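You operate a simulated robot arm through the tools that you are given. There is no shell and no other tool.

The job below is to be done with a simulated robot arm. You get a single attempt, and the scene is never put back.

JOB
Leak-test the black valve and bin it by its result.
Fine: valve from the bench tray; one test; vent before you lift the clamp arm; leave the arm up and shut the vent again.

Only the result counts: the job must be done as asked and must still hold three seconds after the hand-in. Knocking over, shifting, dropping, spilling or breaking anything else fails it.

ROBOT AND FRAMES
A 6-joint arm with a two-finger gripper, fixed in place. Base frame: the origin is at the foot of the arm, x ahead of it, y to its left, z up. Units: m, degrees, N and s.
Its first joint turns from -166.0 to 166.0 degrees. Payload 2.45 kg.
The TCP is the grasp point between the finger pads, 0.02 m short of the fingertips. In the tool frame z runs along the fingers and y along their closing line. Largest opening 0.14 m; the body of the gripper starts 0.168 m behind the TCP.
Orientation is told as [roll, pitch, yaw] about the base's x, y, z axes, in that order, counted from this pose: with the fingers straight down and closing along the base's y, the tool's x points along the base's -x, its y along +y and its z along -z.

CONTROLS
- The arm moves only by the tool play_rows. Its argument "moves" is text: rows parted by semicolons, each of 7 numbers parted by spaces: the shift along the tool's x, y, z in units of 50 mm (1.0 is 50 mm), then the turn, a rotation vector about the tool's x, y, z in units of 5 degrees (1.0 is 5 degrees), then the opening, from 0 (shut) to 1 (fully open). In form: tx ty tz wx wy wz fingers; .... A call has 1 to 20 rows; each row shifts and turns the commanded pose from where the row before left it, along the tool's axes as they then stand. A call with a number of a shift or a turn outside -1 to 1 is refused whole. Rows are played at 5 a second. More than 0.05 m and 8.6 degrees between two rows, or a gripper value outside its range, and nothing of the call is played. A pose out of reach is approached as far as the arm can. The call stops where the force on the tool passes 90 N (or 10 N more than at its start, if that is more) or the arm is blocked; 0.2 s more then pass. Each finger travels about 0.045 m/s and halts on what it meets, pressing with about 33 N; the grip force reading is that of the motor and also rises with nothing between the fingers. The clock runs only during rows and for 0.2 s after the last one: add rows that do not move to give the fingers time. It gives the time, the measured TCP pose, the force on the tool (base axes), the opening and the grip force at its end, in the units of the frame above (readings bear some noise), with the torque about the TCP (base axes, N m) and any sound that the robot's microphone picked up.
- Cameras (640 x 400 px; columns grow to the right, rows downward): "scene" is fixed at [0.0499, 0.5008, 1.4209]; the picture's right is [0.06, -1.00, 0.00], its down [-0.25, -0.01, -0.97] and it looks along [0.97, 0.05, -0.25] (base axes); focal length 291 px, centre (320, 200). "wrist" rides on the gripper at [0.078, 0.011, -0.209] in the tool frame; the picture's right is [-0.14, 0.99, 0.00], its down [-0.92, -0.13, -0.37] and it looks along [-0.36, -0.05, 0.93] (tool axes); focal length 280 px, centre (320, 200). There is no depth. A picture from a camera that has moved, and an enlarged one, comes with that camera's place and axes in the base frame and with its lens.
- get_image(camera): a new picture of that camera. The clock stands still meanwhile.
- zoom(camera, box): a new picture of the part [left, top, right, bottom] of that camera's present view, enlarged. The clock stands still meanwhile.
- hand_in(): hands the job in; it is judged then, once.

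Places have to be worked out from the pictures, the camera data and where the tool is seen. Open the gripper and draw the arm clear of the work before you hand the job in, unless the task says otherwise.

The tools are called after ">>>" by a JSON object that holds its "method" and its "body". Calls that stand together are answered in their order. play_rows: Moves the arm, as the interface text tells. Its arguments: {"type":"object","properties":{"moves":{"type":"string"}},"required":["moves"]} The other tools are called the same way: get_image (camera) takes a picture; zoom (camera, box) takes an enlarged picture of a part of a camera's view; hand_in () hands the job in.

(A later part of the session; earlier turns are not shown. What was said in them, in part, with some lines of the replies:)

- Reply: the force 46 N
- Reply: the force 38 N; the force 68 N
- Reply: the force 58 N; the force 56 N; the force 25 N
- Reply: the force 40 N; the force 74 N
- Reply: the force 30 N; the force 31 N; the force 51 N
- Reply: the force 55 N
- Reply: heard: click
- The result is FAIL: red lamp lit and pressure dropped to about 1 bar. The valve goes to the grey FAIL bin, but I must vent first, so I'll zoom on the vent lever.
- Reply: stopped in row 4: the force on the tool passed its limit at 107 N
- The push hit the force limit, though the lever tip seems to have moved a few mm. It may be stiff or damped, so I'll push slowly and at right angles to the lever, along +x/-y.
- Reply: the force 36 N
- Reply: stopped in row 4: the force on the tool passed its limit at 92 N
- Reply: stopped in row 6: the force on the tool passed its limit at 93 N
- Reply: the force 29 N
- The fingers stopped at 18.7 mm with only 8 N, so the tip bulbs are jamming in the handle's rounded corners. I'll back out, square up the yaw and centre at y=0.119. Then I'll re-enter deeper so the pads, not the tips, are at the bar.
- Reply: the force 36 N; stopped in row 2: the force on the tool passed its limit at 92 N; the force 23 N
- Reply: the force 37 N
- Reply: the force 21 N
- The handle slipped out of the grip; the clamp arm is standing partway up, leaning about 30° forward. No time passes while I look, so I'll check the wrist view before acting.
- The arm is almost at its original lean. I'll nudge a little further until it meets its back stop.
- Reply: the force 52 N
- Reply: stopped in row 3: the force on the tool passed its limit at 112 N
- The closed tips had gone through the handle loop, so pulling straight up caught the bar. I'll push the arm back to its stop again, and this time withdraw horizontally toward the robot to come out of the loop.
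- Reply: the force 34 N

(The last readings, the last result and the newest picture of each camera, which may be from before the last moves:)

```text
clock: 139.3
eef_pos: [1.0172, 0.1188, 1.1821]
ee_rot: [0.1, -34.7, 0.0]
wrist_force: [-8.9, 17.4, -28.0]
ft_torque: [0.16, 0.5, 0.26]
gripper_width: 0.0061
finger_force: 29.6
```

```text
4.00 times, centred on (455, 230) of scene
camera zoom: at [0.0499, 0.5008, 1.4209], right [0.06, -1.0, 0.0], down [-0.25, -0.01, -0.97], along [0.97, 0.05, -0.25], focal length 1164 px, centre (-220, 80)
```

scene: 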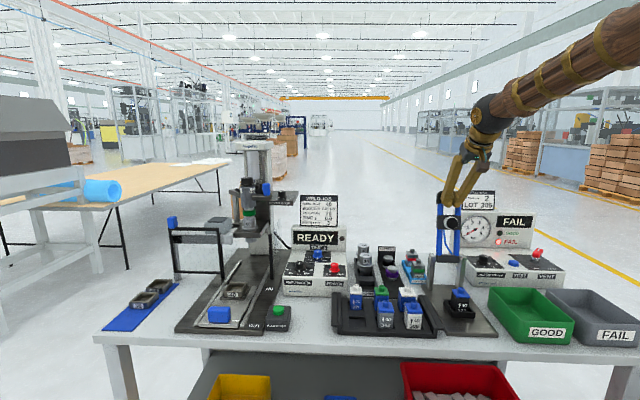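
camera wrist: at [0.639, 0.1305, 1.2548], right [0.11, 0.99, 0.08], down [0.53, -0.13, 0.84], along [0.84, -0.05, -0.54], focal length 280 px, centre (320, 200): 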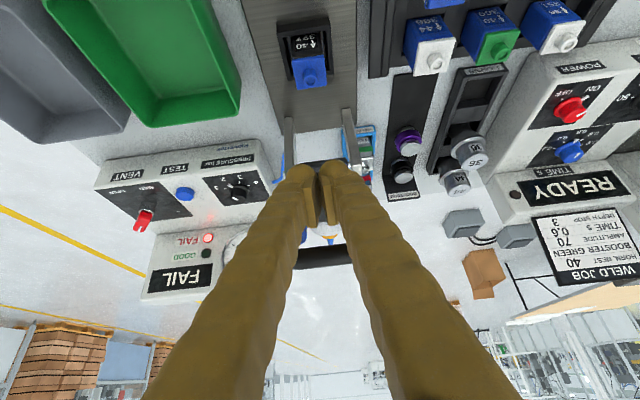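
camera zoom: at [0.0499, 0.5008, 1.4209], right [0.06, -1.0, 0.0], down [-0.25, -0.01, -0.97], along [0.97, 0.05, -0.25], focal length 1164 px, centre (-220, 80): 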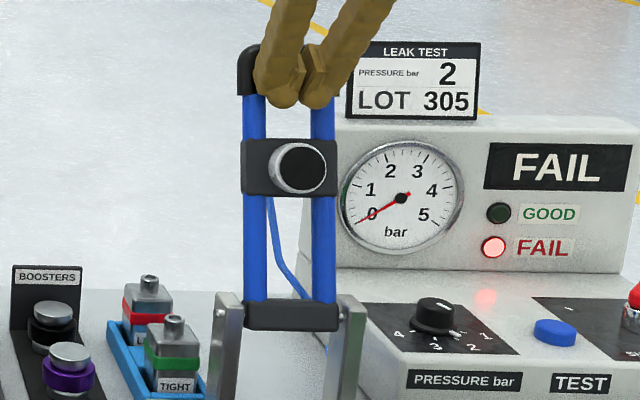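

>>> {"method": "play_rows", "body": {"moves": "0.12 0 -0.08 0 0 0 0; 0.16 0 -0.11 0 0 0 0; 0.16 0 -0.11 0 0 0 0; 0 0 0 0 0 0 0"}}

>>> {"method": "zoom", "body": {"camera": "scene", "box": [420, 180, 490, 280]}}

>>> {"method": "get_image", "body": {"camera": "wrist"}}

```text
clock: 140.3
eef_pos: [0.9911, 0.1164, 1.1856]
ee_rot: [0.0, -34.8, -0.1]
wrist_force: [0.4, 0.0, -0.4]
ft_torque: [-0.01, -0.01, 0.01]
gripper_width: 0.0
finger_force: 29.5
```

```text
4.00 times, centred on (455, 230) of scene
camera zoom: at [0.0499, 0.5008, 1.4209], right [0.06, -1.0, 0.0], down [-0.25, -0.01, -0.97], along [0.97, 0.05, -0.25], focal length 1164 px, centre (-220, 80)
```

zoom: 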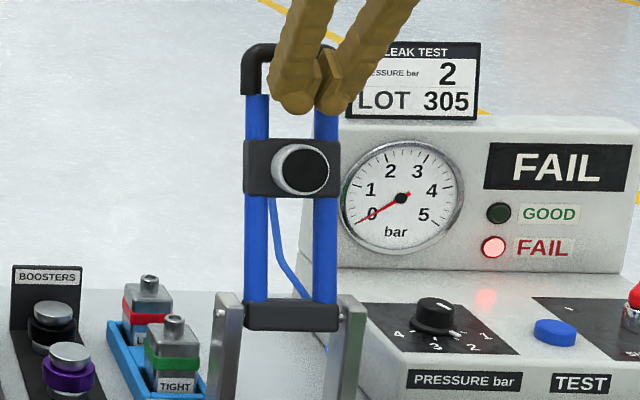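

```text
taken
camera wrist: at [0.8065, 0.1281, 1.3102], right [0.11, 0.99, 0.08], down [0.54, -0.13, 0.83], along [0.83, -0.05, -0.55], focal length 280 px, centre (320, 200)
```

wrist: 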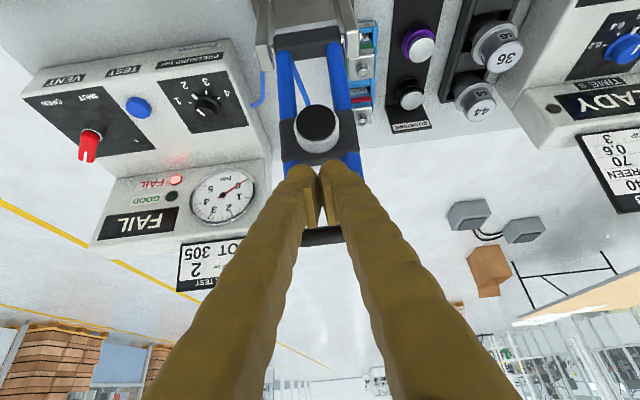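

>>> {"method": "play_rows", "body": {"moves": "0.3 0 -0.21 0 0 0 0; 0.4 0 -0.28 0 0 0 0; 0.4 0 -0.28 0 0 0 0; 0 0 0 0 0 0 0"}}

>>> {"method": "zoom", "body": {"camera": "scene", "box": [420, 180, 490, 280]}}

>>> {"method": "get_image", "body": {"camera": "wrist"}}

```text
clock: 141.3
eef_pos: [0.921, 0.1177, 1.1823]
ee_rot: [0.0, -34.9, -0.1]
wrist_force: [0.9, -0.3, 0.7]
ft_torque: [-0.02, 0.0, -0.02]
gripper_width: 0.0
finger_force: 29.9
```

```text
4.00 times, centred on (455, 230) of scene
camera zoom: at [0.0499, 0.5008, 1.4209], right [0.06, -1.0, 0.0], down [-0.25, -0.01, -0.97], along [0.97, 0.05, -0.25], focal length 1164 px, centre (-220, 80)
```

zoom: 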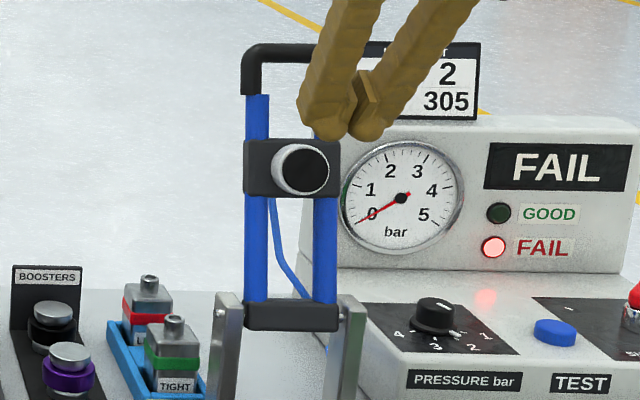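

```text
taken
camera wrist: at [0.7375, 0.1294, 1.3095], right [0.11, 0.99, 0.08], down [0.54, -0.13, 0.83], along [0.83, -0.05, -0.55], focal length 280 px, centre (320, 200)
```

wrist: 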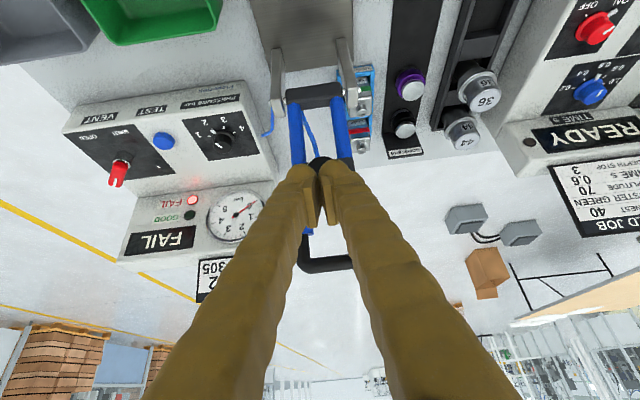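

The clamp arm stands by itself, leaning back within about 2° of its stop. Next I'll retrieve the valve: back away, straighten the tool to vertical, and open for the pick.

>>> {"method": "play_rows", "body": {"moves": "0.4 0 -0.645 0 0 0 0; 0.4 0 -0.645 0 0 0 0.1; 0 0 0 0 1 0 0.2; 0 0 0 0 1 0 0.3; 0 0 0 0 1 0 0.42; 0 0 0 0 1 0 0.42; 0 0 0 0 1 0 0.42; 0 0 0 0 1 0 0.42; 0 0 0 0 0.97 0 0.42; 0 0 0 0 0 0 0.42; 0 0 0 0 0 0 0.42"}}

>>> {"method": "get_image", "body": {"camera": "wrist"}}

>>> {"method": "zoom", "body": {"camera": "scene", "box": [420, 180, 520, 330]}}

```text
clock: 143.7
eef_pos: [0.8542, 0.1186, 1.213]
ee_rot: [0.1, 0.0, 0.0]
wrist_force: [-0.3, 0.1, 0.1]
ft_torque: [0.01, 0.03, -0.01]
gripper_width: 0.0587
finger_force: 0.1
```

```text
taken
camera wrist: at [0.7759, 0.13, 1.4217], right [0.14, 0.99, 0.0], down [0.92, -0.13, 0.37], along [0.37, -0.05, -0.93], focal length 280 px, centre (320, 200)
```

wrist: 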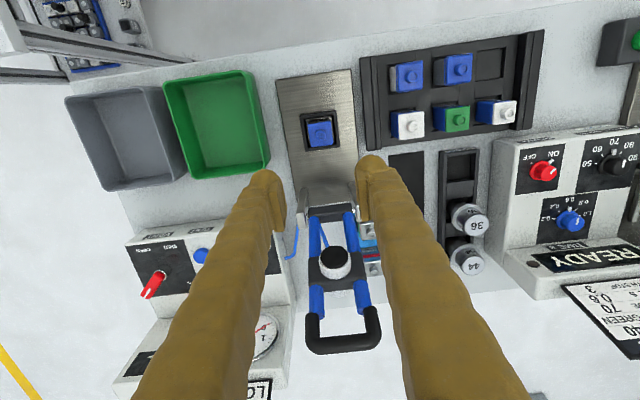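

```text
2.67 times, centred on (470, 255) of scene
camera zoom: at [0.0499, 0.5008, 1.4209], right [0.06, -1.0, 0.0], down [-0.25, -0.01, -0.97], along [0.97, 0.05, -0.25], focal length 776 px, centre (-80, 53)
```

zoom: 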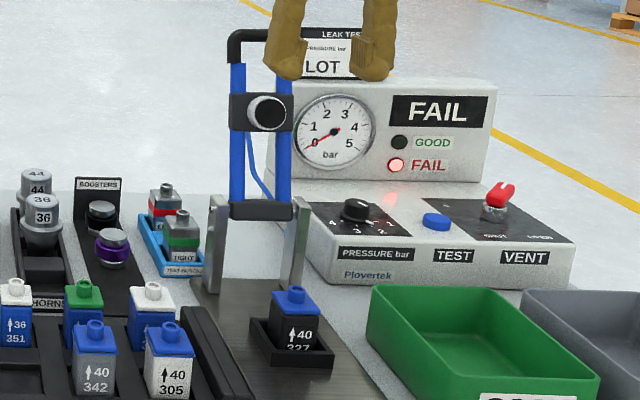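

>>> {"method": "zoom", "body": {"camera": "wrist", "box": [270, 90, 370, 170]}}

>>> {"method": "zoom", "body": {"camera": "wrist", "box": [60, 60, 290, 210]}}

```text
5.00 times, centred on (320, 130) of wrist
camera zoom: at [0.7759, 0.13, 1.4217], right [0.14, 0.99, 0.0], down [0.92, -0.13, 0.37], along [0.37, -0.05, -0.93], focal length 1402 px, centre (320, 550)
```

zoom: 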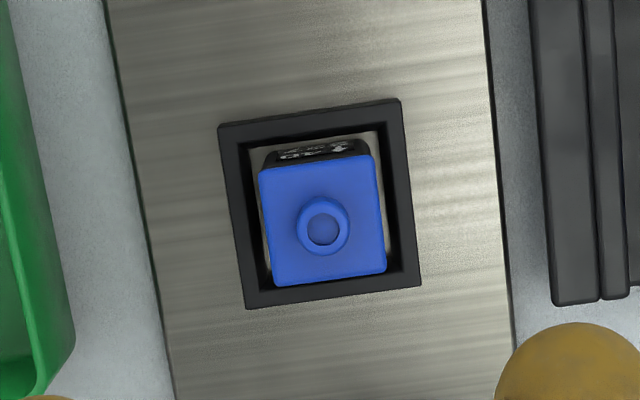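

```text
2.67 times, centred on (175, 135) of wrist
camera zoom: at [0.7759, 0.13, 1.4217], right [0.14, 0.99, 0.0], down [0.92, -0.13, 0.37], along [0.37, -0.05, -0.93], focal length 748 px, centre (707, 373)
```

zoom: 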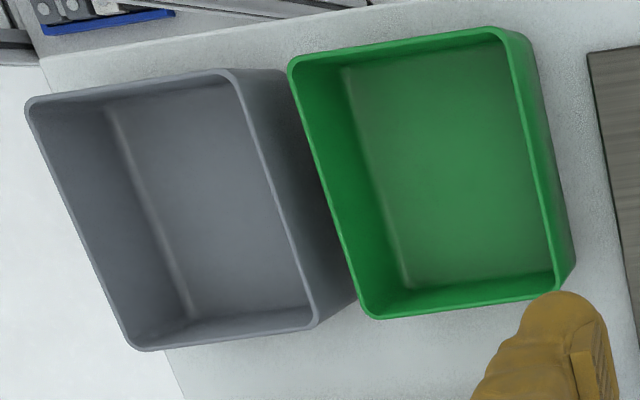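

The valve sits at (0.848, 0.121) in the nest, aligned, with the clamp up. I'll come straight down over it with the fingers closing along y.

>>> {"method": "play_rows", "body": {"moves": "0.118 0.034 0.3 0 0 0 0.42; 0 0 0.7 0 0 0 0.42; 0 0 0.7 0 0 0 0.42; 0 0 0.7 0 0 0 0.42; 0 0 0.7 0 0 0 0.42; 0 0 0.7 0 0 0 0.42; 0 0 0.7 0 0 0 0.42; 0 0 0.6 0 0 0 0.42; 0 0 0.3 0 0 0 0.42; 0 0 0.2 0 0 0 0.42; 0 0 0.15 0 0 0 0.42; 0 0 0 0 0 0 0.42; 0 0 0 0 0 0 0.42"}}

>>> {"method": "zoom", "body": {"camera": "wrist", "box": [240, 110, 400, 240]}}

>>> {"method": "zoom", "body": {"camera": "scene", "box": [430, 260, 500, 330]}}

```text
clock: 146.5
eef_pos: [0.85, 0.1221, 0.925]
ee_rot: [0.0, 0.0, -0.1]
wrist_force: [-1.0, 0.4, -0.4]
ft_torque: [0.0, 0.01, 0.0]
gripper_width: 0.0588
finger_force: 0.1
```

```text
3.08 times, centred on (320, 175) of wrist
camera zoom: at [0.771, 0.1327, 1.1332], right [0.14, 0.99, 0.0], down [0.92, -0.13, 0.37], along [0.37, -0.05, -0.93], focal length 863 px, centre (320, 277)
```

zoom: 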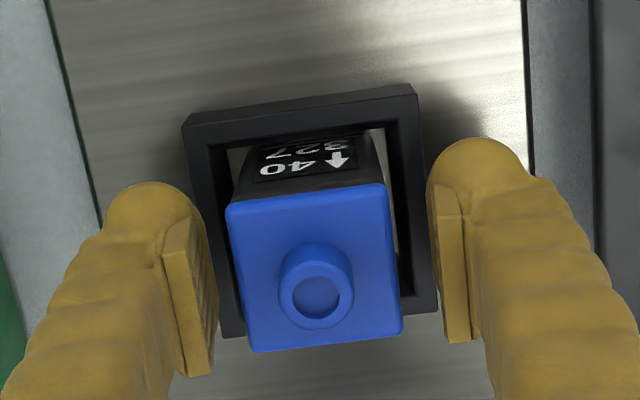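

```text
5.71 times, centred on (465, 295) of scene
camera zoom: at [0.0499, 0.5008, 1.4209], right [0.06, -1.0, 0.0], down [-0.25, -0.01, -0.97], along [0.97, 0.05, -0.25], focal length 1663 px, centre (-509, -343)
```

zoom: 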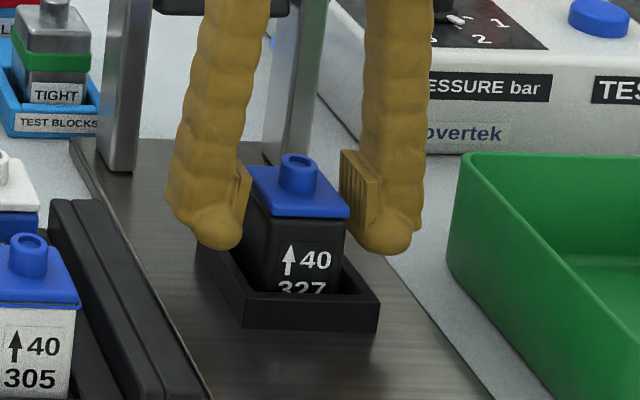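

Aligned within 1 mm. I'll lower about 10 mm more, keeping the tips above the frame, and grip.

>>> {"method": "play_rows", "body": {"moves": "0 -0.02 0.1 0 0 0 0.42; 0 0 0.1 0 0 0 0.42; 0 0 0 0 0 0 0.36; 0 0 0 0 0 0 0.31; 0 0 0 0 0 0 0.27; 0 0 0 0 0 0 0.22; 0 0 0 0 0 0 0.2; 0 0 0 0 0 0 0.2; 0 0 0 0 0 0 0.2"}}

>>> {"method": "zoom", "body": {"camera": "wrist", "box": [240, 110, 400, 240]}}

```text
clock: 148.5
eef_pos: [0.8492, 0.1193, 0.9147]
ee_rot: [0.0, 0.0, -0.2]
wrist_force: [-0.3, -0.4, -1.0]
ft_torque: [0.02, 0.02, 0.02]
gripper_width: 0.0386
finger_force: 32.7
```

```text
3.08 times, centred on (320, 175) of wrist
camera zoom: at [0.7706, 0.1307, 1.1239], right [0.14, 0.99, 0.0], down [0.92, -0.13, 0.37], along [0.37, -0.05, -0.93], focal length 863 px, centre (320, 277)
```

zoom: 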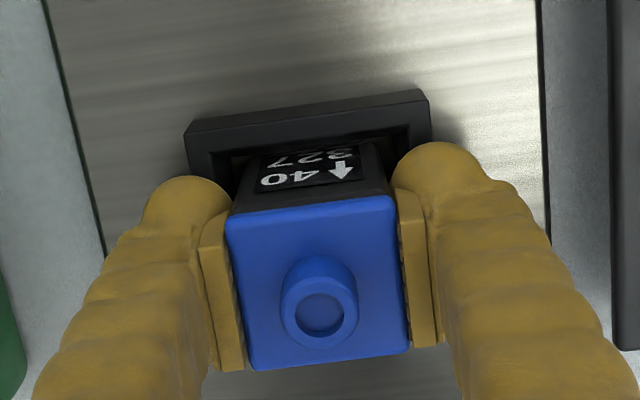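

The valve is gripped at 39 mm. I'll lift it out of the nest and carry it to the FAIL bin, whose rim spans x 0.73–0.90, y -0.29 to -0.16 at z 0.923.

>>> {"method": "play_rows", "body": {"moves": "0 0 -0.2 0 0 0 0.2; 0 0 -0.4 0 0 0 0.2; 0 0 -0.7 0 0 0 0.2; 0 0 -0.8 0 0 0 0.2; 0 0 -0.8 0 0 0 0.2; 0 0 -0.8 0 0 0 0.2; 0 0 0 0 0 0 0.2; 0 0 0 0 0 0 0.2"}}

>>> {"method": "zoom", "body": {"camera": "scene", "box": [420, 180, 540, 330]}}

```text
clock: 150.3
eef_pos: [0.8464, 0.119, 1.1009]
ee_rot: [0.0, 0.0, -0.2]
wrist_force: [0.5, 0.5, -0.8]
ft_torque: [-0.01, 0.0, 0.02]
gripper_width: 0.0389
finger_force: 32.7
```

```text
2.67 times, centred on (480, 255) of scene
camera zoom: at [0.0499, 0.5008, 1.4209], right [0.06, -1.0, 0.0], down [-0.25, -0.01, -0.97], along [0.97, 0.05, -0.25], focal length 776 px, centre (-107, 53)
```

zoom: 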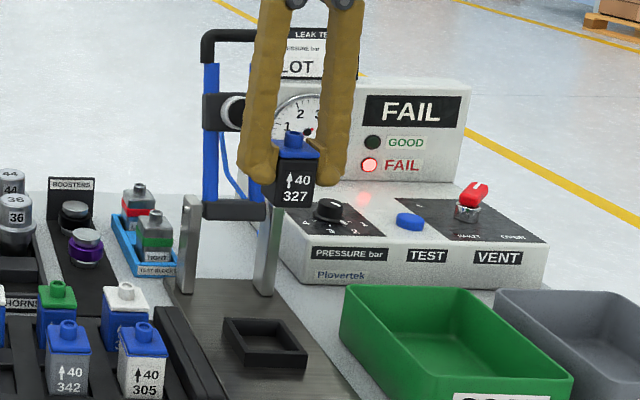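

The valve is out of the nest, whole and upright. Now I'll carry it sideways to above the grey bin.

>>> {"method": "play_rows", "body": {"moves": "0.07 -0.775 0 0 0 0 0.2; 0.07 -0.775 0 0 0 0 0.2; 0.07 -0.775 0 0 0 0 0.2; 0.07 -0.775 0 0 0 0 0.2; 0.07 -0.775 0 0 0 0 0.2; 0.07 -0.775 0 0 0 0 0.2; 0.07 -0.775 0 0 0 0 0.2; 0.07 -0.775 0 0 0 0 0.2; 0.07 -0.75 0 0 0 0 0.2; 0 0 0 0 0 0 0.2; 0 0 0 0 0 0 0.2"}}

>>> {"method": "get_image", "body": {"camera": "wrist"}}

>>> {"method": "zoom", "body": {"camera": "scene", "box": [480, 180, 640, 360]}}

```text
clock: 152.7
eef_pos: [0.8172, -0.228, 1.0999]
ee_rot: [-0.1, 0.0, -0.2]
wrist_force: [-0.4, 0.6, 0.3]
ft_torque: [0.02, -0.02, -0.01]
gripper_width: 0.0386
finger_force: 33.0
```

```text
taken
camera wrist: at [0.7383, -0.2164, 1.3088], right [0.14, 0.99, 0.0], down [0.92, -0.13, 0.37], along [0.37, -0.05, -0.93], focal length 280 px, centre (320, 200)
```

wrist: 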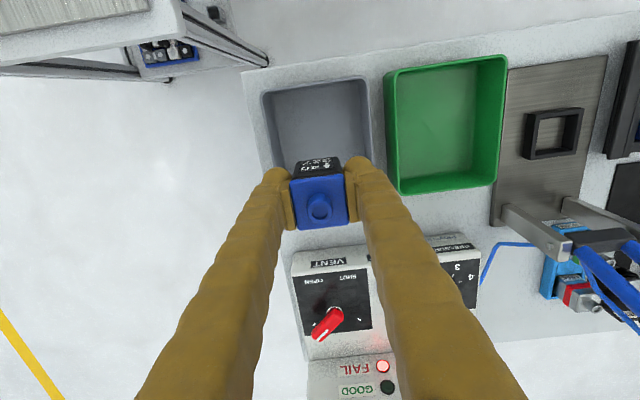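

```text
2.22 times, centred on (560, 270) of scene
camera zoom: at [0.0499, 0.5008, 1.4209], right [0.06, -1.0, 0.0], down [-0.25, -0.01, -0.97], along [0.97, 0.05, -0.25], focal length 647 px, centre (-213, 44)
```

zoom: 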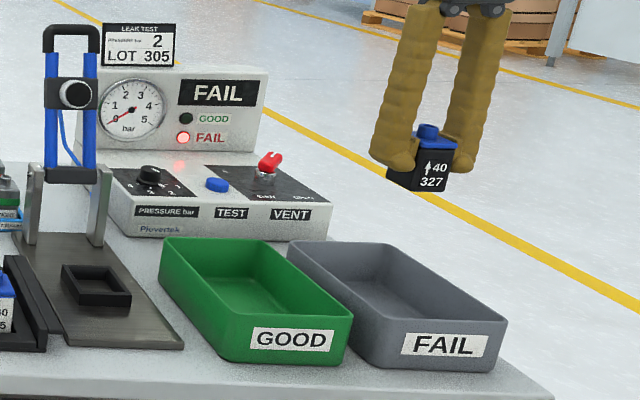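

The valve is centred over the grey FAIL bin. I'll lower it in.

>>> {"method": "play_rows", "body": {"moves": "0.03 0.03 0.6 0 0 0 0.2; 0 0 0.6 0 0 0 0.2; 0 0 0.6 0 0 0 0.2; 0 0 0.6 0 0 0 0.2; 0 0 0.5 0 0 0 0.2; 0 0 0.4 0 0 0 0.2; 0 0 0.25 0 0 0 0.2; 0 0 0 0 0 0 0.2; 0 0 0 0 0 0 0.2"}}

>>> {"method": "get_image", "body": {"camera": "wrist"}}

>>> {"method": "zoom", "body": {"camera": "scene", "box": [520, 220, 640, 350]}}

```text
clock: 154.7
eef_pos: [0.8142, -0.2289, 0.9232]
ee_rot: [0.0, -0.1, -0.1]
wrist_force: [1.0, 0.9, -1.2]
ft_torque: [-0.01, -0.01, 0.01]
gripper_width: 0.0387
finger_force: 33.1
```

```text
taken
camera wrist: at [0.736, -0.2173, 1.1321], right [0.14, 0.99, 0.0], down [0.92, -0.13, 0.37], along [0.37, -0.05, -0.93], focal length 280 px, centre (320, 200)
```

wrist: 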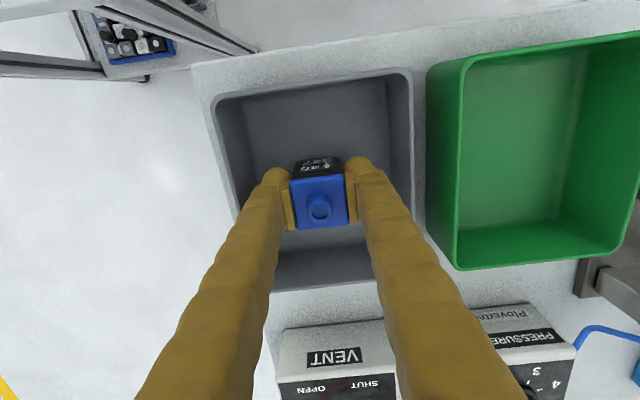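

```text
3.08 times, centred on (580, 285) of scene
camera zoom: at [0.0499, 0.5008, 1.4209], right [0.06, -1.0, 0.0], down [-0.25, -0.01, -0.97], along [0.97, 0.05, -0.25], focal length 896 px, centre (-480, -62)
```

zoom: 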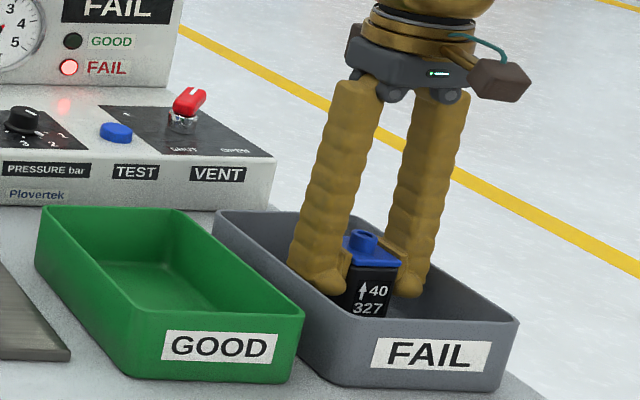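

The valve is inside the bin with room on both sides. I'll lower the last centimetre or two in small steps until it touches the floor.

>>> {"method": "play_rows", "body": {"moves": "0 0 0.06 0 0 0 0.2; 0 0 0.06 0 0 0 0.2; 0 0 0.06 0 0 0 0.2; 0 0 0 0 0 0 0.2"}}

>>> {"method": "play_rows", "body": {"moves": "0 0 0.04 0 0 0 0.2; 0 0 0 0 0 0 0.2"}}

>>> {"method": "play_rows", "body": {"moves": "0 0 0.04 0 0 0 0.2; 0 0 0 0 0 0 0.2"}}

```text
clock: 155.7
eef_pos: [0.8154, -0.2277, 0.9147]
ee_rot: [0.0, -0.1, -0.1]
wrist_force: [0.1, 0.1, -0.8]
ft_torque: [0.0, 0.0, -0.03]
gripper_width: 0.0388
finger_force: 33.0
```

```text
clock: 156.3
eef_pos: [0.8172, -0.2272, 0.912]
ee_rot: [-0.1, -0.1, -0.2]
wrist_force: [0.6, -0.8, -1.4]
ft_torque: [0.02, 0.0, 0.02]
gripper_width: 0.0386
finger_force: 32.9
```

```text
clock: 156.9
eef_pos: [0.8174, -0.2275, 0.9097]
ee_rot: [0.0, -0.1, 0.0]
wrist_force: [-0.6, -0.7, -1.4]
ft_torque: [-0.01, -0.01, 0.0]
gripper_width: 0.0389
finger_force: 33.1
```

>>> {"method": "play_rows", "body": {"moves": "0 0 0.04 0 0 0 0.2; 0 0 0 0 0 0 0.2"}}

>>> {"method": "play_rows", "body": {"moves": "0 0 0.03 0 0 0 0.2; 0 0 0 0 0 0 0.2"}}

>>> {"method": "play_rows", "body": {"moves": "0 0 0.03 0 0 0 0.2; 0 0 0 0 0 0 0.2"}}

>>> {"method": "zoom", "body": {"camera": "scene", "box": [540, 240, 640, 340]}}

```text
clock: 157.5
eef_pos: [0.8155, -0.2268, 0.9075]
ee_rot: [0.0, -0.1, 0.0]
wrist_force: [-3.5, -0.2, 10.0]
ft_torque: [-0.01, 0.17, 0.03]
gripper_width: 0.0387
finger_force: 33.0
```

```text
clock: 158.1
eef_pos: [0.8166, -0.2283, 0.9069]
ee_rot: [0.0, -0.1, -0.1]
wrist_force: [0.0, 0.8, 25.9]
ft_torque: [0.0, -0.05, 0.01]
gripper_width: 0.0389
finger_force: 32.8
```

```text
clock: 158.7
eef_pos: [0.8167, -0.2278, 0.9056]
ee_rot: [0.1, -0.1, -0.2]
wrist_force: [3.5, 2.7, 26.3]
ft_torque: [0.06, -0.08, 0.02]
gripper_width: 0.0387
finger_force: 33.3
```

```text
4.00 times, centred on (590, 290) of scene
camera zoom: at [0.0499, 0.5008, 1.4209], right [0.06, -1.0, 0.0], down [-0.25, -0.01, -0.97], along [0.97, 0.05, -0.25], focal length 1164 px, centre (-760, -160)
```

zoom: 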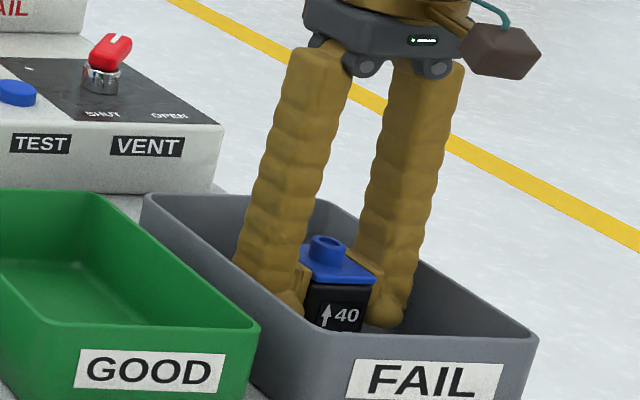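

The valve is on the bin floor (26 N upward). I'll relieve the pressure and open only slightly so the fingers don't touch the bin walls.

>>> {"method": "play_rows", "body": {"moves": "0 0 -0.05 0 0 0 0.2; 0 0 0 0 0 0 0.28; 0 0 0 0 0 0 0.31; 0 0 0 0 0 0 0.34; 0 0 0 0 0 0 0.34; 0 0 0 0 0 0 0.34"}}

>>> {"method": "zoom", "body": {"camera": "wrist", "box": [200, 60, 430, 290]}}

```text
clock: 160.1
eef_pos: [0.8167, -0.2272, 0.907]
ee_rot: [0.1, -0.1, -0.1]
wrist_force: [0.2, -0.6, 1.3]
ft_torque: [0.01, 0.02, -0.01]
gripper_width: 0.0477
finger_force: 0.1
```

```text
1.74 times, centred on (315, 175) of wrist
camera zoom: at [0.7379, -0.2163, 1.1156], right [0.14, 0.99, 0.0], down [0.92, -0.13, 0.37], along [0.37, -0.05, -0.93], focal length 488 px, centre (329, 244)
```

zoom: 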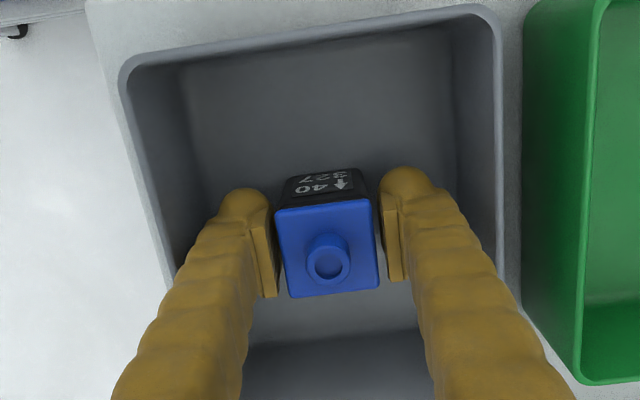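

The valve stands free in the FAIL bin with gaps to both fingers. I'll lift straight up.

>>> {"method": "play_rows", "body": {"moves": "0 0 -0.15 0 0 0 0.34; 0 0 -0.3 0 0 0 0.34; 0 0 -0.5 0 0 0 0.34; 0 0 -0.7 0 0 0 0.34; 0 0 -0.8 0 0 0 0.34; 0 0 -0.8 0 0 0 0.34; 0 0 -0.8 0 0 0 0.2; 0 0 -0.8 0 0 0 0; 0 0 0 0 0 0 0; 0 0 0 0 0 0 0"}}

>>> {"method": "get_image", "body": {"camera": "wrist"}}

>>> {"method": "get_image", "body": {"camera": "scene"}}

```text
clock: 162.3
eef_pos: [0.8178, -0.2271, 1.1503]
ee_rot: [0.0, 0.1, -0.1]
wrist_force: [0.1, 0.3, 0.3]
ft_torque: [-0.01, -0.01, -0.02]
gripper_width: 0.0002
finger_force: 29.8
```

```text
taken
camera wrist: at [0.7384, -0.2152, 1.36], right [0.14, 0.99, 0.0], down [0.92, -0.13, 0.37], along [0.37, -0.05, -0.93], focal length 280 px, centre (320, 200)
```

wrist: 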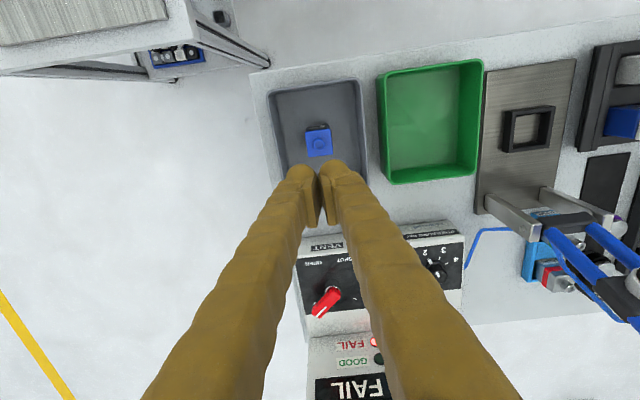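

```text
taken
```

scene: 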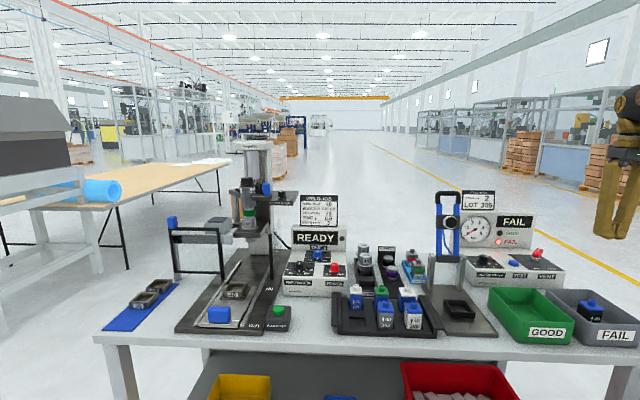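

The valve is in the FAIL bin and the clamp is up. Last job: shut the vent by pushing the lever from its -y side back toward SHUT. I'll move out to the right and tilt the tool 45°.

>>> {"method": "play_rows", "body": {"moves": "-0.52 -0.432 -0.2 0 0 0 0; -0.52 -0.432 -0.2 0 0 0 0; -0.52 -0.432 -0.2 0 0 0 0; -0.52 -0.432 -0.2 0 0 0 0; -0.52 -0.432 -0.2 0 0 0 0; 0 0 0 0 -1 0 0; 0 0 0 0 -1 0 0; 0 0 0 0 -1 0 0; 0 0 0 0 -1 0 0; 0 0 0 0 -1 0 0; 0 0 0 0 -1 0 0; 0 0 0 0 -1 0 0; 0 0 0 0 -1 0 0; 0 0 0 0 -1 0 0; 0 0 0 0 0 0 0; 0 0 0 0 0 0 0"}}

>>> {"method": "get_image", "body": {"camera": "wrist"}}

>>> {"method": "zoom", "body": {"camera": "scene", "box": [480, 200, 600, 300]}}

```text
clock: 165.7
eef_pos: [0.9457, -0.3361, 1.2001]
ee_rot: [0.0, -45.2, 0.0]
wrist_force: [0.2, 0.7, -1.0]
ft_torque: [0.01, -0.01, 0.02]
gripper_width: 0.0001
finger_force: 29.4
```

```text
taken
camera wrist: at [0.7416, -0.3247, 1.2924], right [0.1, 0.99, 0.1], down [0.39, -0.13, 0.91], along [0.92, -0.05, -0.4], focal length 280 px, centre (320, 200)
```

wrist: 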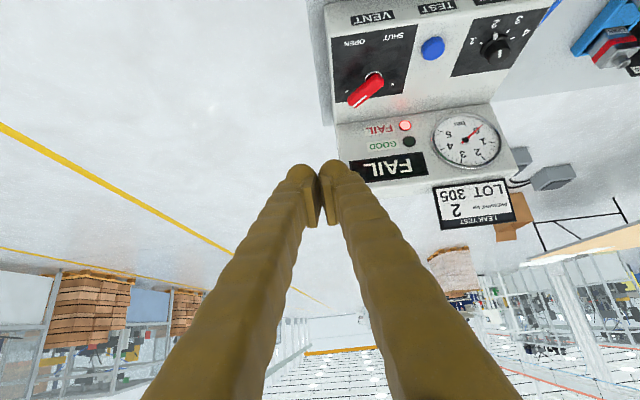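

```text
4.00 times, centred on (540, 250) of scene
camera zoom: at [0.0499, 0.5008, 1.4209], right [0.06, -1.0, 0.0], down [-0.25, -0.01, -0.97], along [0.97, 0.05, -0.25], focal length 1164 px, centre (-560, 0)
```

zoom: 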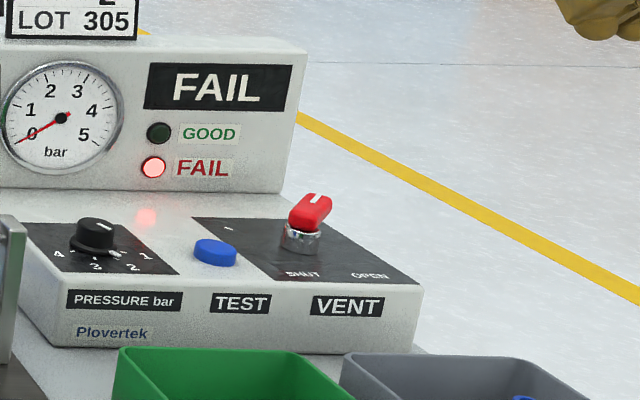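

>>> {"method": "play_rows", "body": {"moves": "-0.075 0 0.735 0 0 0 0; -0.075 0 0.735 0 0 0 0; -0.075 0 0.735 0 0 0 0; -0.075 0 0.735 0 0 0 0; -0.075 0 0.735 0 0 0 0; -0.075 0 0.735 0 0 0 0; 0 0 0 0 0 0 0; 0 0 0 0 0 0 0"}}

>>> {"method": "get_image", "body": {"camera": "wrist"}}

>>> {"method": "zoom", "body": {"camera": "scene", "box": [510, 220, 620, 300]}}

```text
clock: 167.5
eef_pos: [1.1182, -0.3353, 1.0585]
ee_rot: [0.0, -45.0, -0.1]
wrist_force: [-0.4, 0.4, -0.3]
ft_torque: [0.0, 0.01, 0.03]
gripper_width: 0.0
finger_force: 29.2
```

```text
taken
camera wrist: at [0.9145, -0.3244, 1.151], right [0.1, 0.99, 0.1], down [0.39, -0.13, 0.91], along [0.92, -0.05, -0.4], focal length 280 px, centre (320, 200)
```

wrist: 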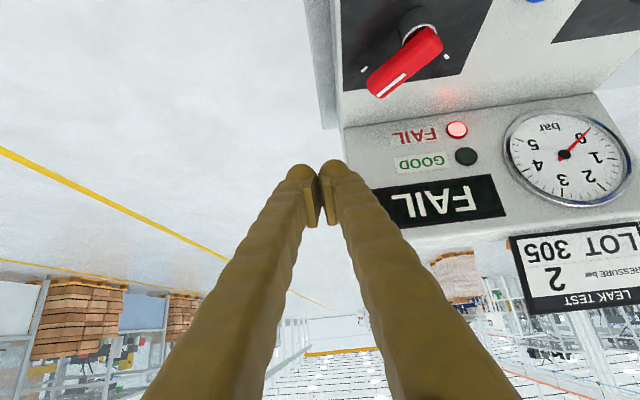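

```text
5.00 times, centred on (565, 260) of scene
camera zoom: at [0.0499, 0.5008, 1.4209], right [0.06, -1.0, 0.0], down [-0.25, -0.01, -0.97], along [0.97, 0.05, -0.25], focal length 1455 px, centre (-905, -100)
```

zoom: 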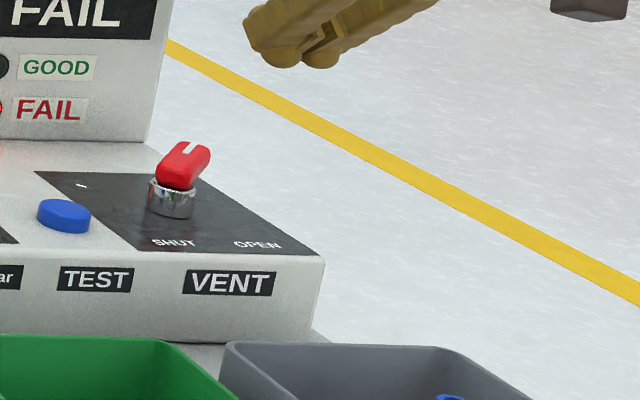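

Reach is fine. The lever tip is at about (1.115, -0.27). I'll lower to lever height at y≈-0.335, about 5 cm to its -y side.

>>> {"method": "play_rows", "body": {"moves": "0.285 0 0.285 0 0 0 0; 0.285 0 0.285 0 0 0 0; 0.285 0 0.285 0 0 0 0; 0.285 0 0.285 0 0 0 0; 0 0 0 0 0 0 0; 0 0 0 0 0 0 0"}}

>>> {"method": "get_image", "body": {"camera": "wrist"}}

>>> {"method": "zoom", "body": {"camera": "scene", "box": [510, 220, 620, 300]}}

```text
clock: 168.9
eef_pos: [1.1185, -0.3353, 0.9784]
ee_rot: [0.1, -45.0, -0.1]
wrist_force: [-0.2, -0.2, -0.8]
ft_torque: [-0.01, -0.04, -0.01]
gripper_width: 0.0
finger_force: 29.7
```

```text
taken
camera wrist: at [0.9152, -0.3242, 1.071], right [0.1, 0.99, 0.1], down [0.39, -0.13, 0.91], along [0.92, -0.05, -0.4], focal length 280 px, centre (320, 200)
```

wrist: 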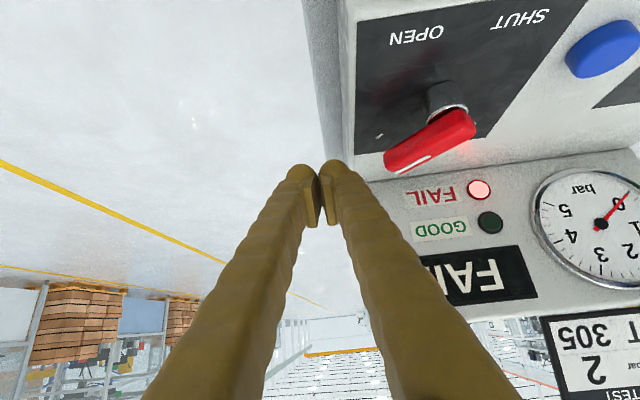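

```text
5.00 times, centred on (565, 260) of scene
camera zoom: at [0.0499, 0.5008, 1.4209], right [0.06, -1.0, 0.0], down [-0.25, -0.01, -0.97], along [0.97, 0.05, -0.25], focal length 1455 px, centre (-905, -100)
```

zoom: 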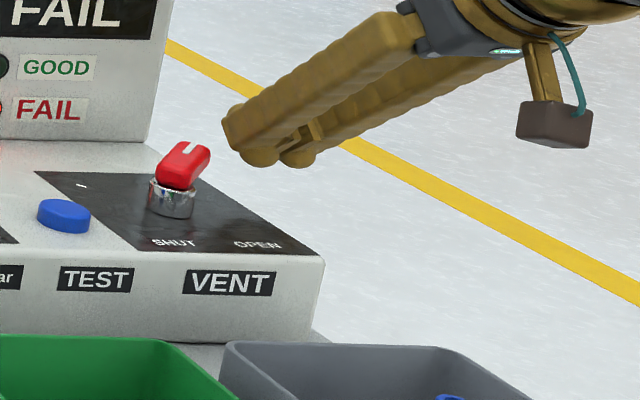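

The fingers are beside the lever's tip at the right height. I'll push slowly toward +y.

>>> {"method": "play_rows", "body": {"moves": "0 0.1 0 0 0 0 0; 0 0.1 0 0 0 0 0; 0 0.1 0 0 0 0 0; 0 0.1 0 0 0 0 0; 0 0.05 0 0 0 0 0; 0 0.05 0 0 0 0 0; 0 0.05 0 0 0 0 0; 0 0.05 0 0 0 0 0; 0 0.05 0 0 0 0 0; 0 0.05 0 0 0 0 0; 0 0.05 0 0 0 0 0; 0 0.05 0 0 0 0 0; 0 0 0 0 0 0 0"}}

>>> {"method": "get_image", "body": {"camera": "wrist"}}

>>> {"method": "zoom", "body": {"camera": "scene", "box": [510, 220, 620, 300]}}

```text
clock: 171.7
eef_pos: [1.1183, -0.2961, 0.9795]
ee_rot: [-0.1, -45.0, -0.1]
wrist_force: [0.8, 0.0, -0.2]
ft_torque: [-0.01, 0.03, -0.01]
gripper_width: 0.0
finger_force: 29.5
```

```text
taken
camera wrist: at [0.9146, -0.2844, 1.0711], right [0.1, 0.99, 0.1], down [0.39, -0.13, 0.91], along [0.92, -0.05, -0.4], focal length 280 px, centre (320, 200)
```

wrist: 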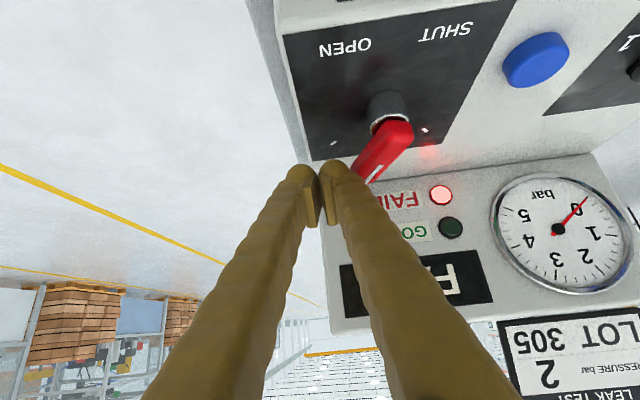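

```text
5.00 times, centred on (565, 260) of scene
camera zoom: at [0.0499, 0.5008, 1.4209], right [0.06, -1.0, 0.0], down [-0.25, -0.01, -0.97], along [0.97, 0.05, -0.25], focal length 1455 px, centre (-905, -100)
```

zoom: 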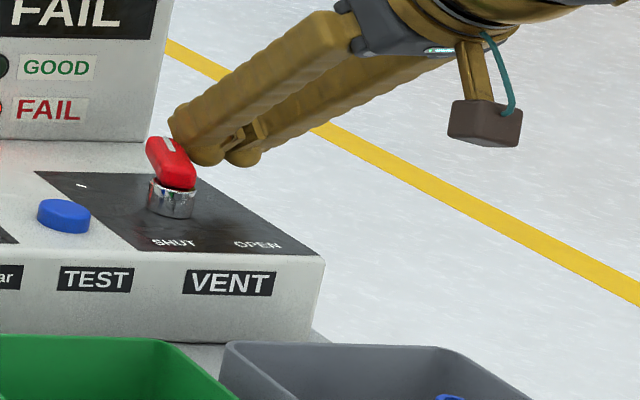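

The lever is moving with almost no force. I'll continue the slow push.

>>> {"method": "play_rows", "body": {"moves": "0 0.05 0 0 0 0 0; 0 0.05 0 0 0 0 0; 0 0.05 0 0 0 0 0; 0 0.05 0 0 0 0 0; 0 0.05 0 0 0 0 0; 0 0.05 0 0 0 0 0; 0 0.05 0 0 0 0 0; 0 0.05 0 0 0 0 0; 0 0 0 0 0 0 0"}}

>>> {"method": "get_image", "body": {"camera": "wrist"}}

>>> {"method": "zoom", "body": {"camera": "scene", "box": [510, 220, 620, 300]}}

```text
clock: 173.7
eef_pos: [1.1172, -0.2749, 0.9791]
ee_rot: [0.0, -45.0, -0.1]
wrist_force: [-0.6, 0.1, -0.1]
ft_torque: [0.0, 0.02, 0.02]
gripper_width: 0.0001
finger_force: 29.5
```

```text
taken
camera wrist: at [0.9145, -0.263, 1.0716], right [0.1, 0.99, 0.1], down [0.39, -0.13, 0.91], along [0.92, -0.05, -0.4], focal length 280 px, centre (320, 200)
```

wrist: 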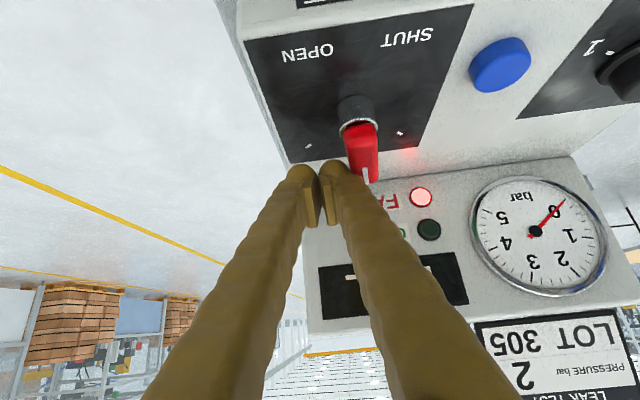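

```text
5.00 times, centred on (565, 260) of scene
camera zoom: at [0.0499, 0.5008, 1.4209], right [0.06, -1.0, 0.0], down [-0.25, -0.01, -0.97], along [0.97, 0.05, -0.25], focal length 1455 px, centre (-905, -100)
```

zoom: 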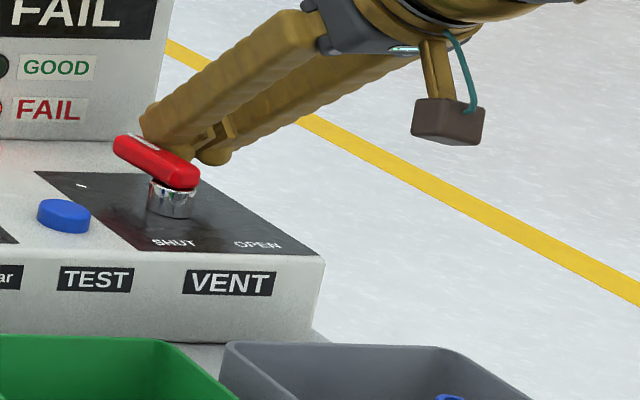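

>>> {"method": "play_rows", "body": {"moves": "0 0.05 0 0 0 0 0; 0 0.05 0 0 0 0 0; 0 0.05 0 0 0 0 0; 0 0.05 0 0 0 0 0; 0 0.05 0 0 0 0 0; 0 0.05 0 0 0 0 0; 0 0 0 0 0 0 0"}}

>>> {"method": "get_image", "body": {"camera": "wrist"}}

>>> {"method": "zoom", "body": {"camera": "scene", "box": [520, 240, 590, 290]}}

```text
clock: 175.3
eef_pos: [1.1182, -0.2609, 0.9772]
ee_rot: [0.0, -45.0, -0.1]
wrist_force: [0.2, -0.1, 0.3]
ft_torque: [0.03, 0.03, -0.01]
gripper_width: 0.0
finger_force: 29.6
```

```text
taken
camera wrist: at [0.9147, -0.2503, 1.0707], right [0.1, 0.99, 0.1], down [0.39, -0.13, 0.91], along [0.92, -0.05, -0.4], focal length 280 px, centre (320, 200)
```

wrist: 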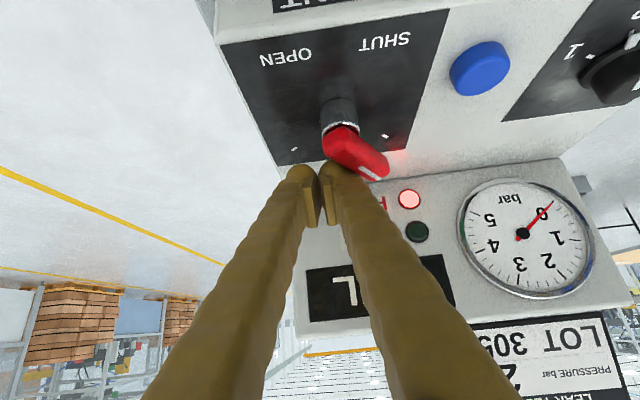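

```text
8.00 times, centred on (555, 265) of scene
camera zoom: at [0.0499, 0.5008, 1.4209], right [0.06, -1.0, 0.0], down [-0.25, -0.01, -0.97], along [0.97, 0.05, -0.25], focal length 2328 px, centre (-1560, -320)
```

zoom: 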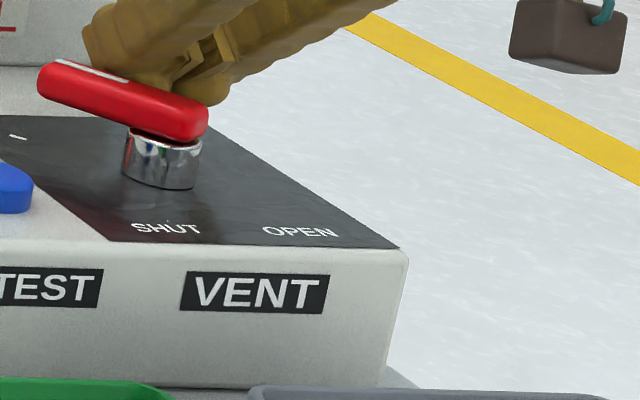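

The lever is within a few degrees of its original SHUT position. I'll push a few mm more until it reaches its stop.

>>> {"method": "play_rows", "body": {"moves": "0 0.04 0 0 0 0 0; 0 0.04 0 0 0 0 0; 0 0.04 0 0 0 0 0; 0 0 0 0 0 0 0"}}

>>> {"method": "zoom", "body": {"camera": "scene", "box": [520, 240, 590, 290]}}

>>> {"method": "zoom", "body": {"camera": "wrist", "box": [230, 60, 450, 220]}}

```text
clock: 176.3
eef_pos: [1.1175, -0.2553, 0.9801]
ee_rot: [0.1, -45.1, -0.2]
wrist_force: [-0.1, -0.2, -0.1]
ft_torque: [0.01, 0.04, 0.0]
gripper_width: 0.0
finger_force: 29.7
```

```text
8.00 times, centred on (555, 265) of scene
camera zoom: at [0.0499, 0.5008, 1.4209], right [0.06, -1.0, 0.0], down [-0.25, -0.01, -0.97], along [0.97, 0.05, -0.25], focal length 2328 px, centre (-1560, -320)
```

zoom: 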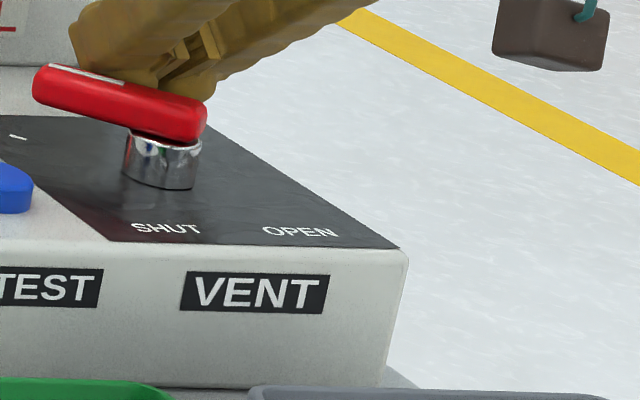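

```text
2.50 times, centred on (340, 140) of wrist
camera zoom: at [0.9142, -0.2435, 1.072], right [0.1, 0.99, 0.1], down [0.39, -0.13, 0.91], along [0.92, -0.05, -0.4], focal length 701 px, centre (270, 350)
```

zoom: 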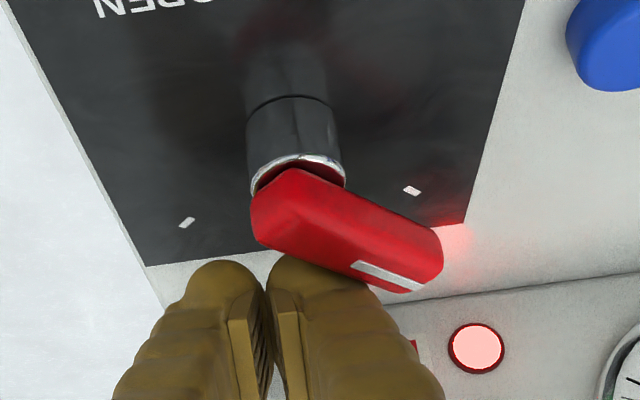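

The lever now matches its original SHUT position. I'll back off toward -y, then withdraw up and away.

>>> {"method": "play_rows", "body": {"moves": "0 0.02 0 0 0 0 0; 0 -0.2 0 0 0 0 0; 0 -0.4 0 0 0 0 0; 0 -0.4 -0.2 0 0 0 0; 0 0 -0.7 0 0 0 0; 0 0 -0.8 0 0 0 0; 0 0 -0.8 0 0 0 0; 0 0 -0.8 0 0 0 0; 0 0 -0.8 0 0 0 0; 0 0 0 0 0 0 0; 0 0 0 0 0 0 0"}}

>>> {"method": "zoom", "body": {"camera": "scene", "box": [420, 180, 640, 350]}}

>>> {"method": "zoom", "body": {"camera": "scene", "box": [520, 240, 590, 290]}}

```text
clock: 178.7
eef_pos: [0.9747, -0.3052, 1.1244]
ee_rot: [0.0, -44.9, -0.1]
wrist_force: [0.1, 1.3, 0.4]
ft_torque: [0.0, -0.01, -0.02]
gripper_width: 0.0002
finger_force: 28.9
```

```text
2.35 times, centred on (530, 265) of scene
camera zoom: at [0.0499, 0.5008, 1.4209], right [0.06, -1.0, 0.0], down [-0.25, -0.01, -0.97], along [0.97, 0.05, -0.25], focal length 685 px, centre (-174, 47)
```

zoom: 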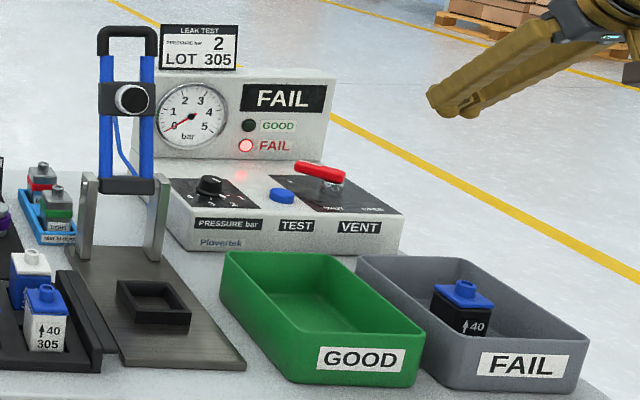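

```text
8.00 times, centred on (555, 265) of scene
camera zoom: at [0.0499, 0.5008, 1.4209], right [0.06, -1.0, 0.0], down [-0.25, -0.01, -0.97], along [0.97, 0.05, -0.25], focal length 2328 px, centre (-1560, -320)
```

zoom: 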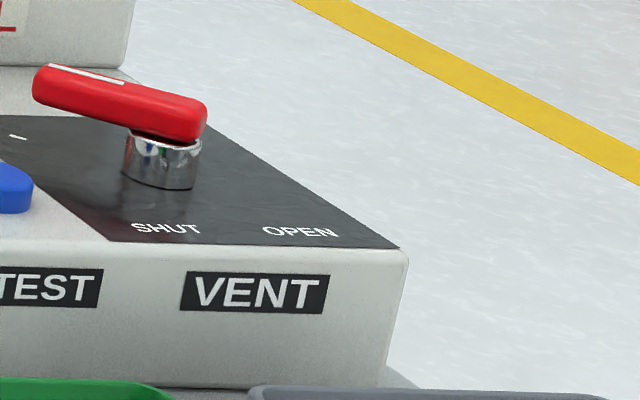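

The lever is SHUT exactly as at the start, the valve is in the FAIL bin and the clamp arm is up. I'll open the gripper, draw the arm up and clear, and check the whole scene.

>>> {"method": "play_rows", "body": {"moves": "0 0 -0.8 0 0 0 0.2; 0 0 -0.8 0 0 0 0.4; 0 0 -0.8 0 0 0 0.6; 0 0 -0.8 0 1 0 0.8; 0 0 -0.5 0 1 0 1; 0 0 -0.3 0 1 0 1; 0 0 0 0 1 0 1; 0 0 0 0 1 0 1; 0 0 0 0 1 0 1; 0 0 0 0 1 0 1; 0 0 0 0 1 0 1; 0 0 0 0 1 0 1; 0 0 0 0 0 0 1; 0 0 0 0 0 0 1"}}

>>> {"method": "get_image", "body": {"camera": "scene"}}

>>> {"method": "get_image", "body": {"camera": "wrist"}}

>>> {"method": "zoom", "body": {"camera": "scene", "box": [320, 180, 500, 350]}}

>>> {"method": "zoom", "body": {"camera": "scene", "box": [420, 180, 490, 280]}}

```text
clock: 181.7
eef_pos: [0.8342, -0.3042, 1.2701]
ee_rot: [0.0, -0.1, -0.1]
wrist_force: [0.4, -0.7, 0.4]
ft_torque: [0.0, -0.01, 0.0]
gripper_width: 0.1401
finger_force: 0.1
```

```text
taken
```

scene: 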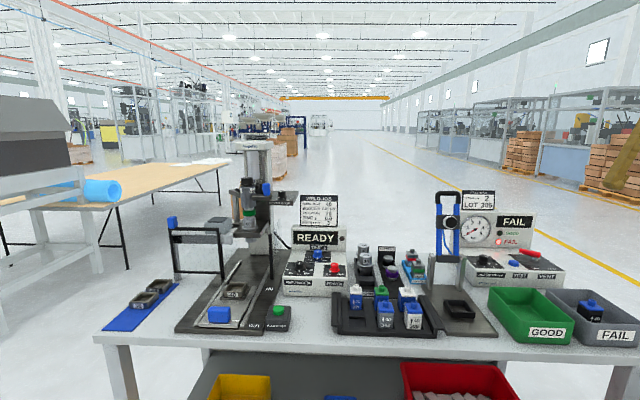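

```text
taken
camera wrist: at [0.7564, -0.2927, 1.4781], right [0.14, 0.99, 0.0], down [0.92, -0.13, 0.37], along [0.37, -0.05, -0.93], focal length 280 px, centre (320, 200)
```

wrist: 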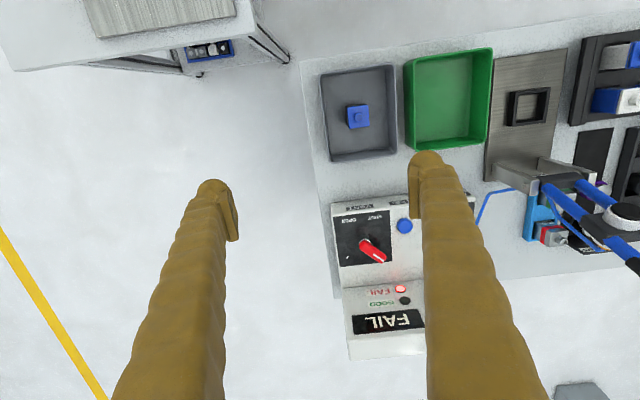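

```text
2.35 times, centred on (410, 265) of scene
camera zoom: at [0.0499, 0.5008, 1.4209], right [0.06, -1.0, 0.0], down [-0.25, -0.01, -0.97], along [0.97, 0.05, -0.25], focal length 685 px, centre (108, 47)
```

zoom: 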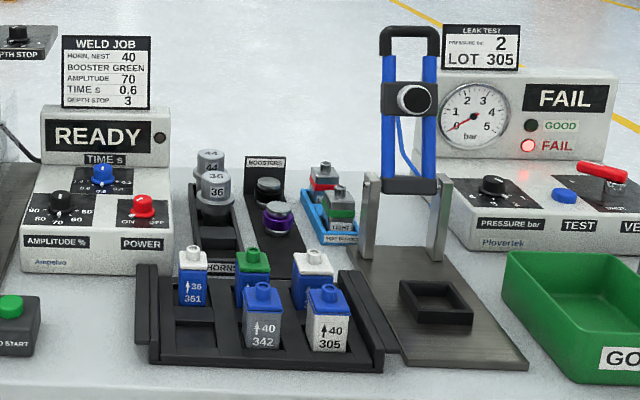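

```text
4.00 times, centred on (455, 230) of scene
camera zoom: at [0.0499, 0.5008, 1.4209], right [0.06, -1.0, 0.0], down [-0.25, -0.01, -0.97], along [0.97, 0.05, -0.25], focal length 1164 px, centre (-220, 80)
```

zoom: 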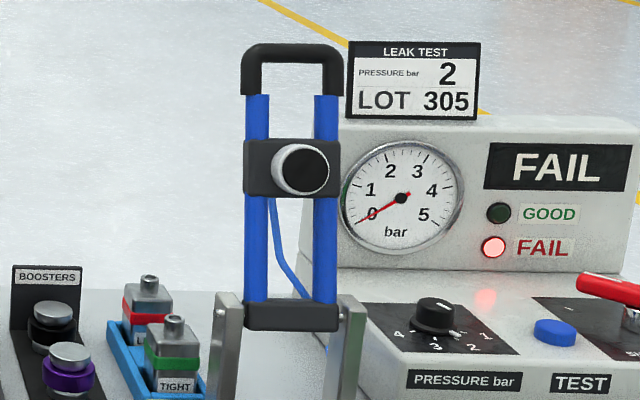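

Everything checks out:
- The black valve is in the FAIL bin, matching the FAIL result of the single test.
- The clamp arm is up and has held still. The vent is SHUT and the gauge reads 0.
- The other valves and bench items look undisturbed, and the gripper is open and clear.

I'll hand in now.

>>> {"method": "hand_in", "body": {}}

```text
The job is handed in.
```

I leak-tested the black valve (40 / 327) once. It failed, and it is now standing in the grey FAIL bin. I've handed the job in.

- **Test:** I ran it at 2 bar, the setting on the card and already on the knob. That card is for LOT 305, while this valve is lot 327, and I saw no card for 327. Pressure reached 2 bar, then fell to about 1 bar, and the red FAIL lamp lit.
- **Vent:** I opened it and the gauge dropped to 0 before I lifted the clamp arm. It is now back in its original SHUT position.
- **Clamp arm:** It is up, leaning back within about 2° of its stop, and holding still. The handle slipped out of the gripper partway through the lift. The arm held where it was, and I pushed it the rest of the way up.
- **Everything else:** The other valves, the bins and the rest of the bench look undisturbed. The gripper is open and the arm is clear.
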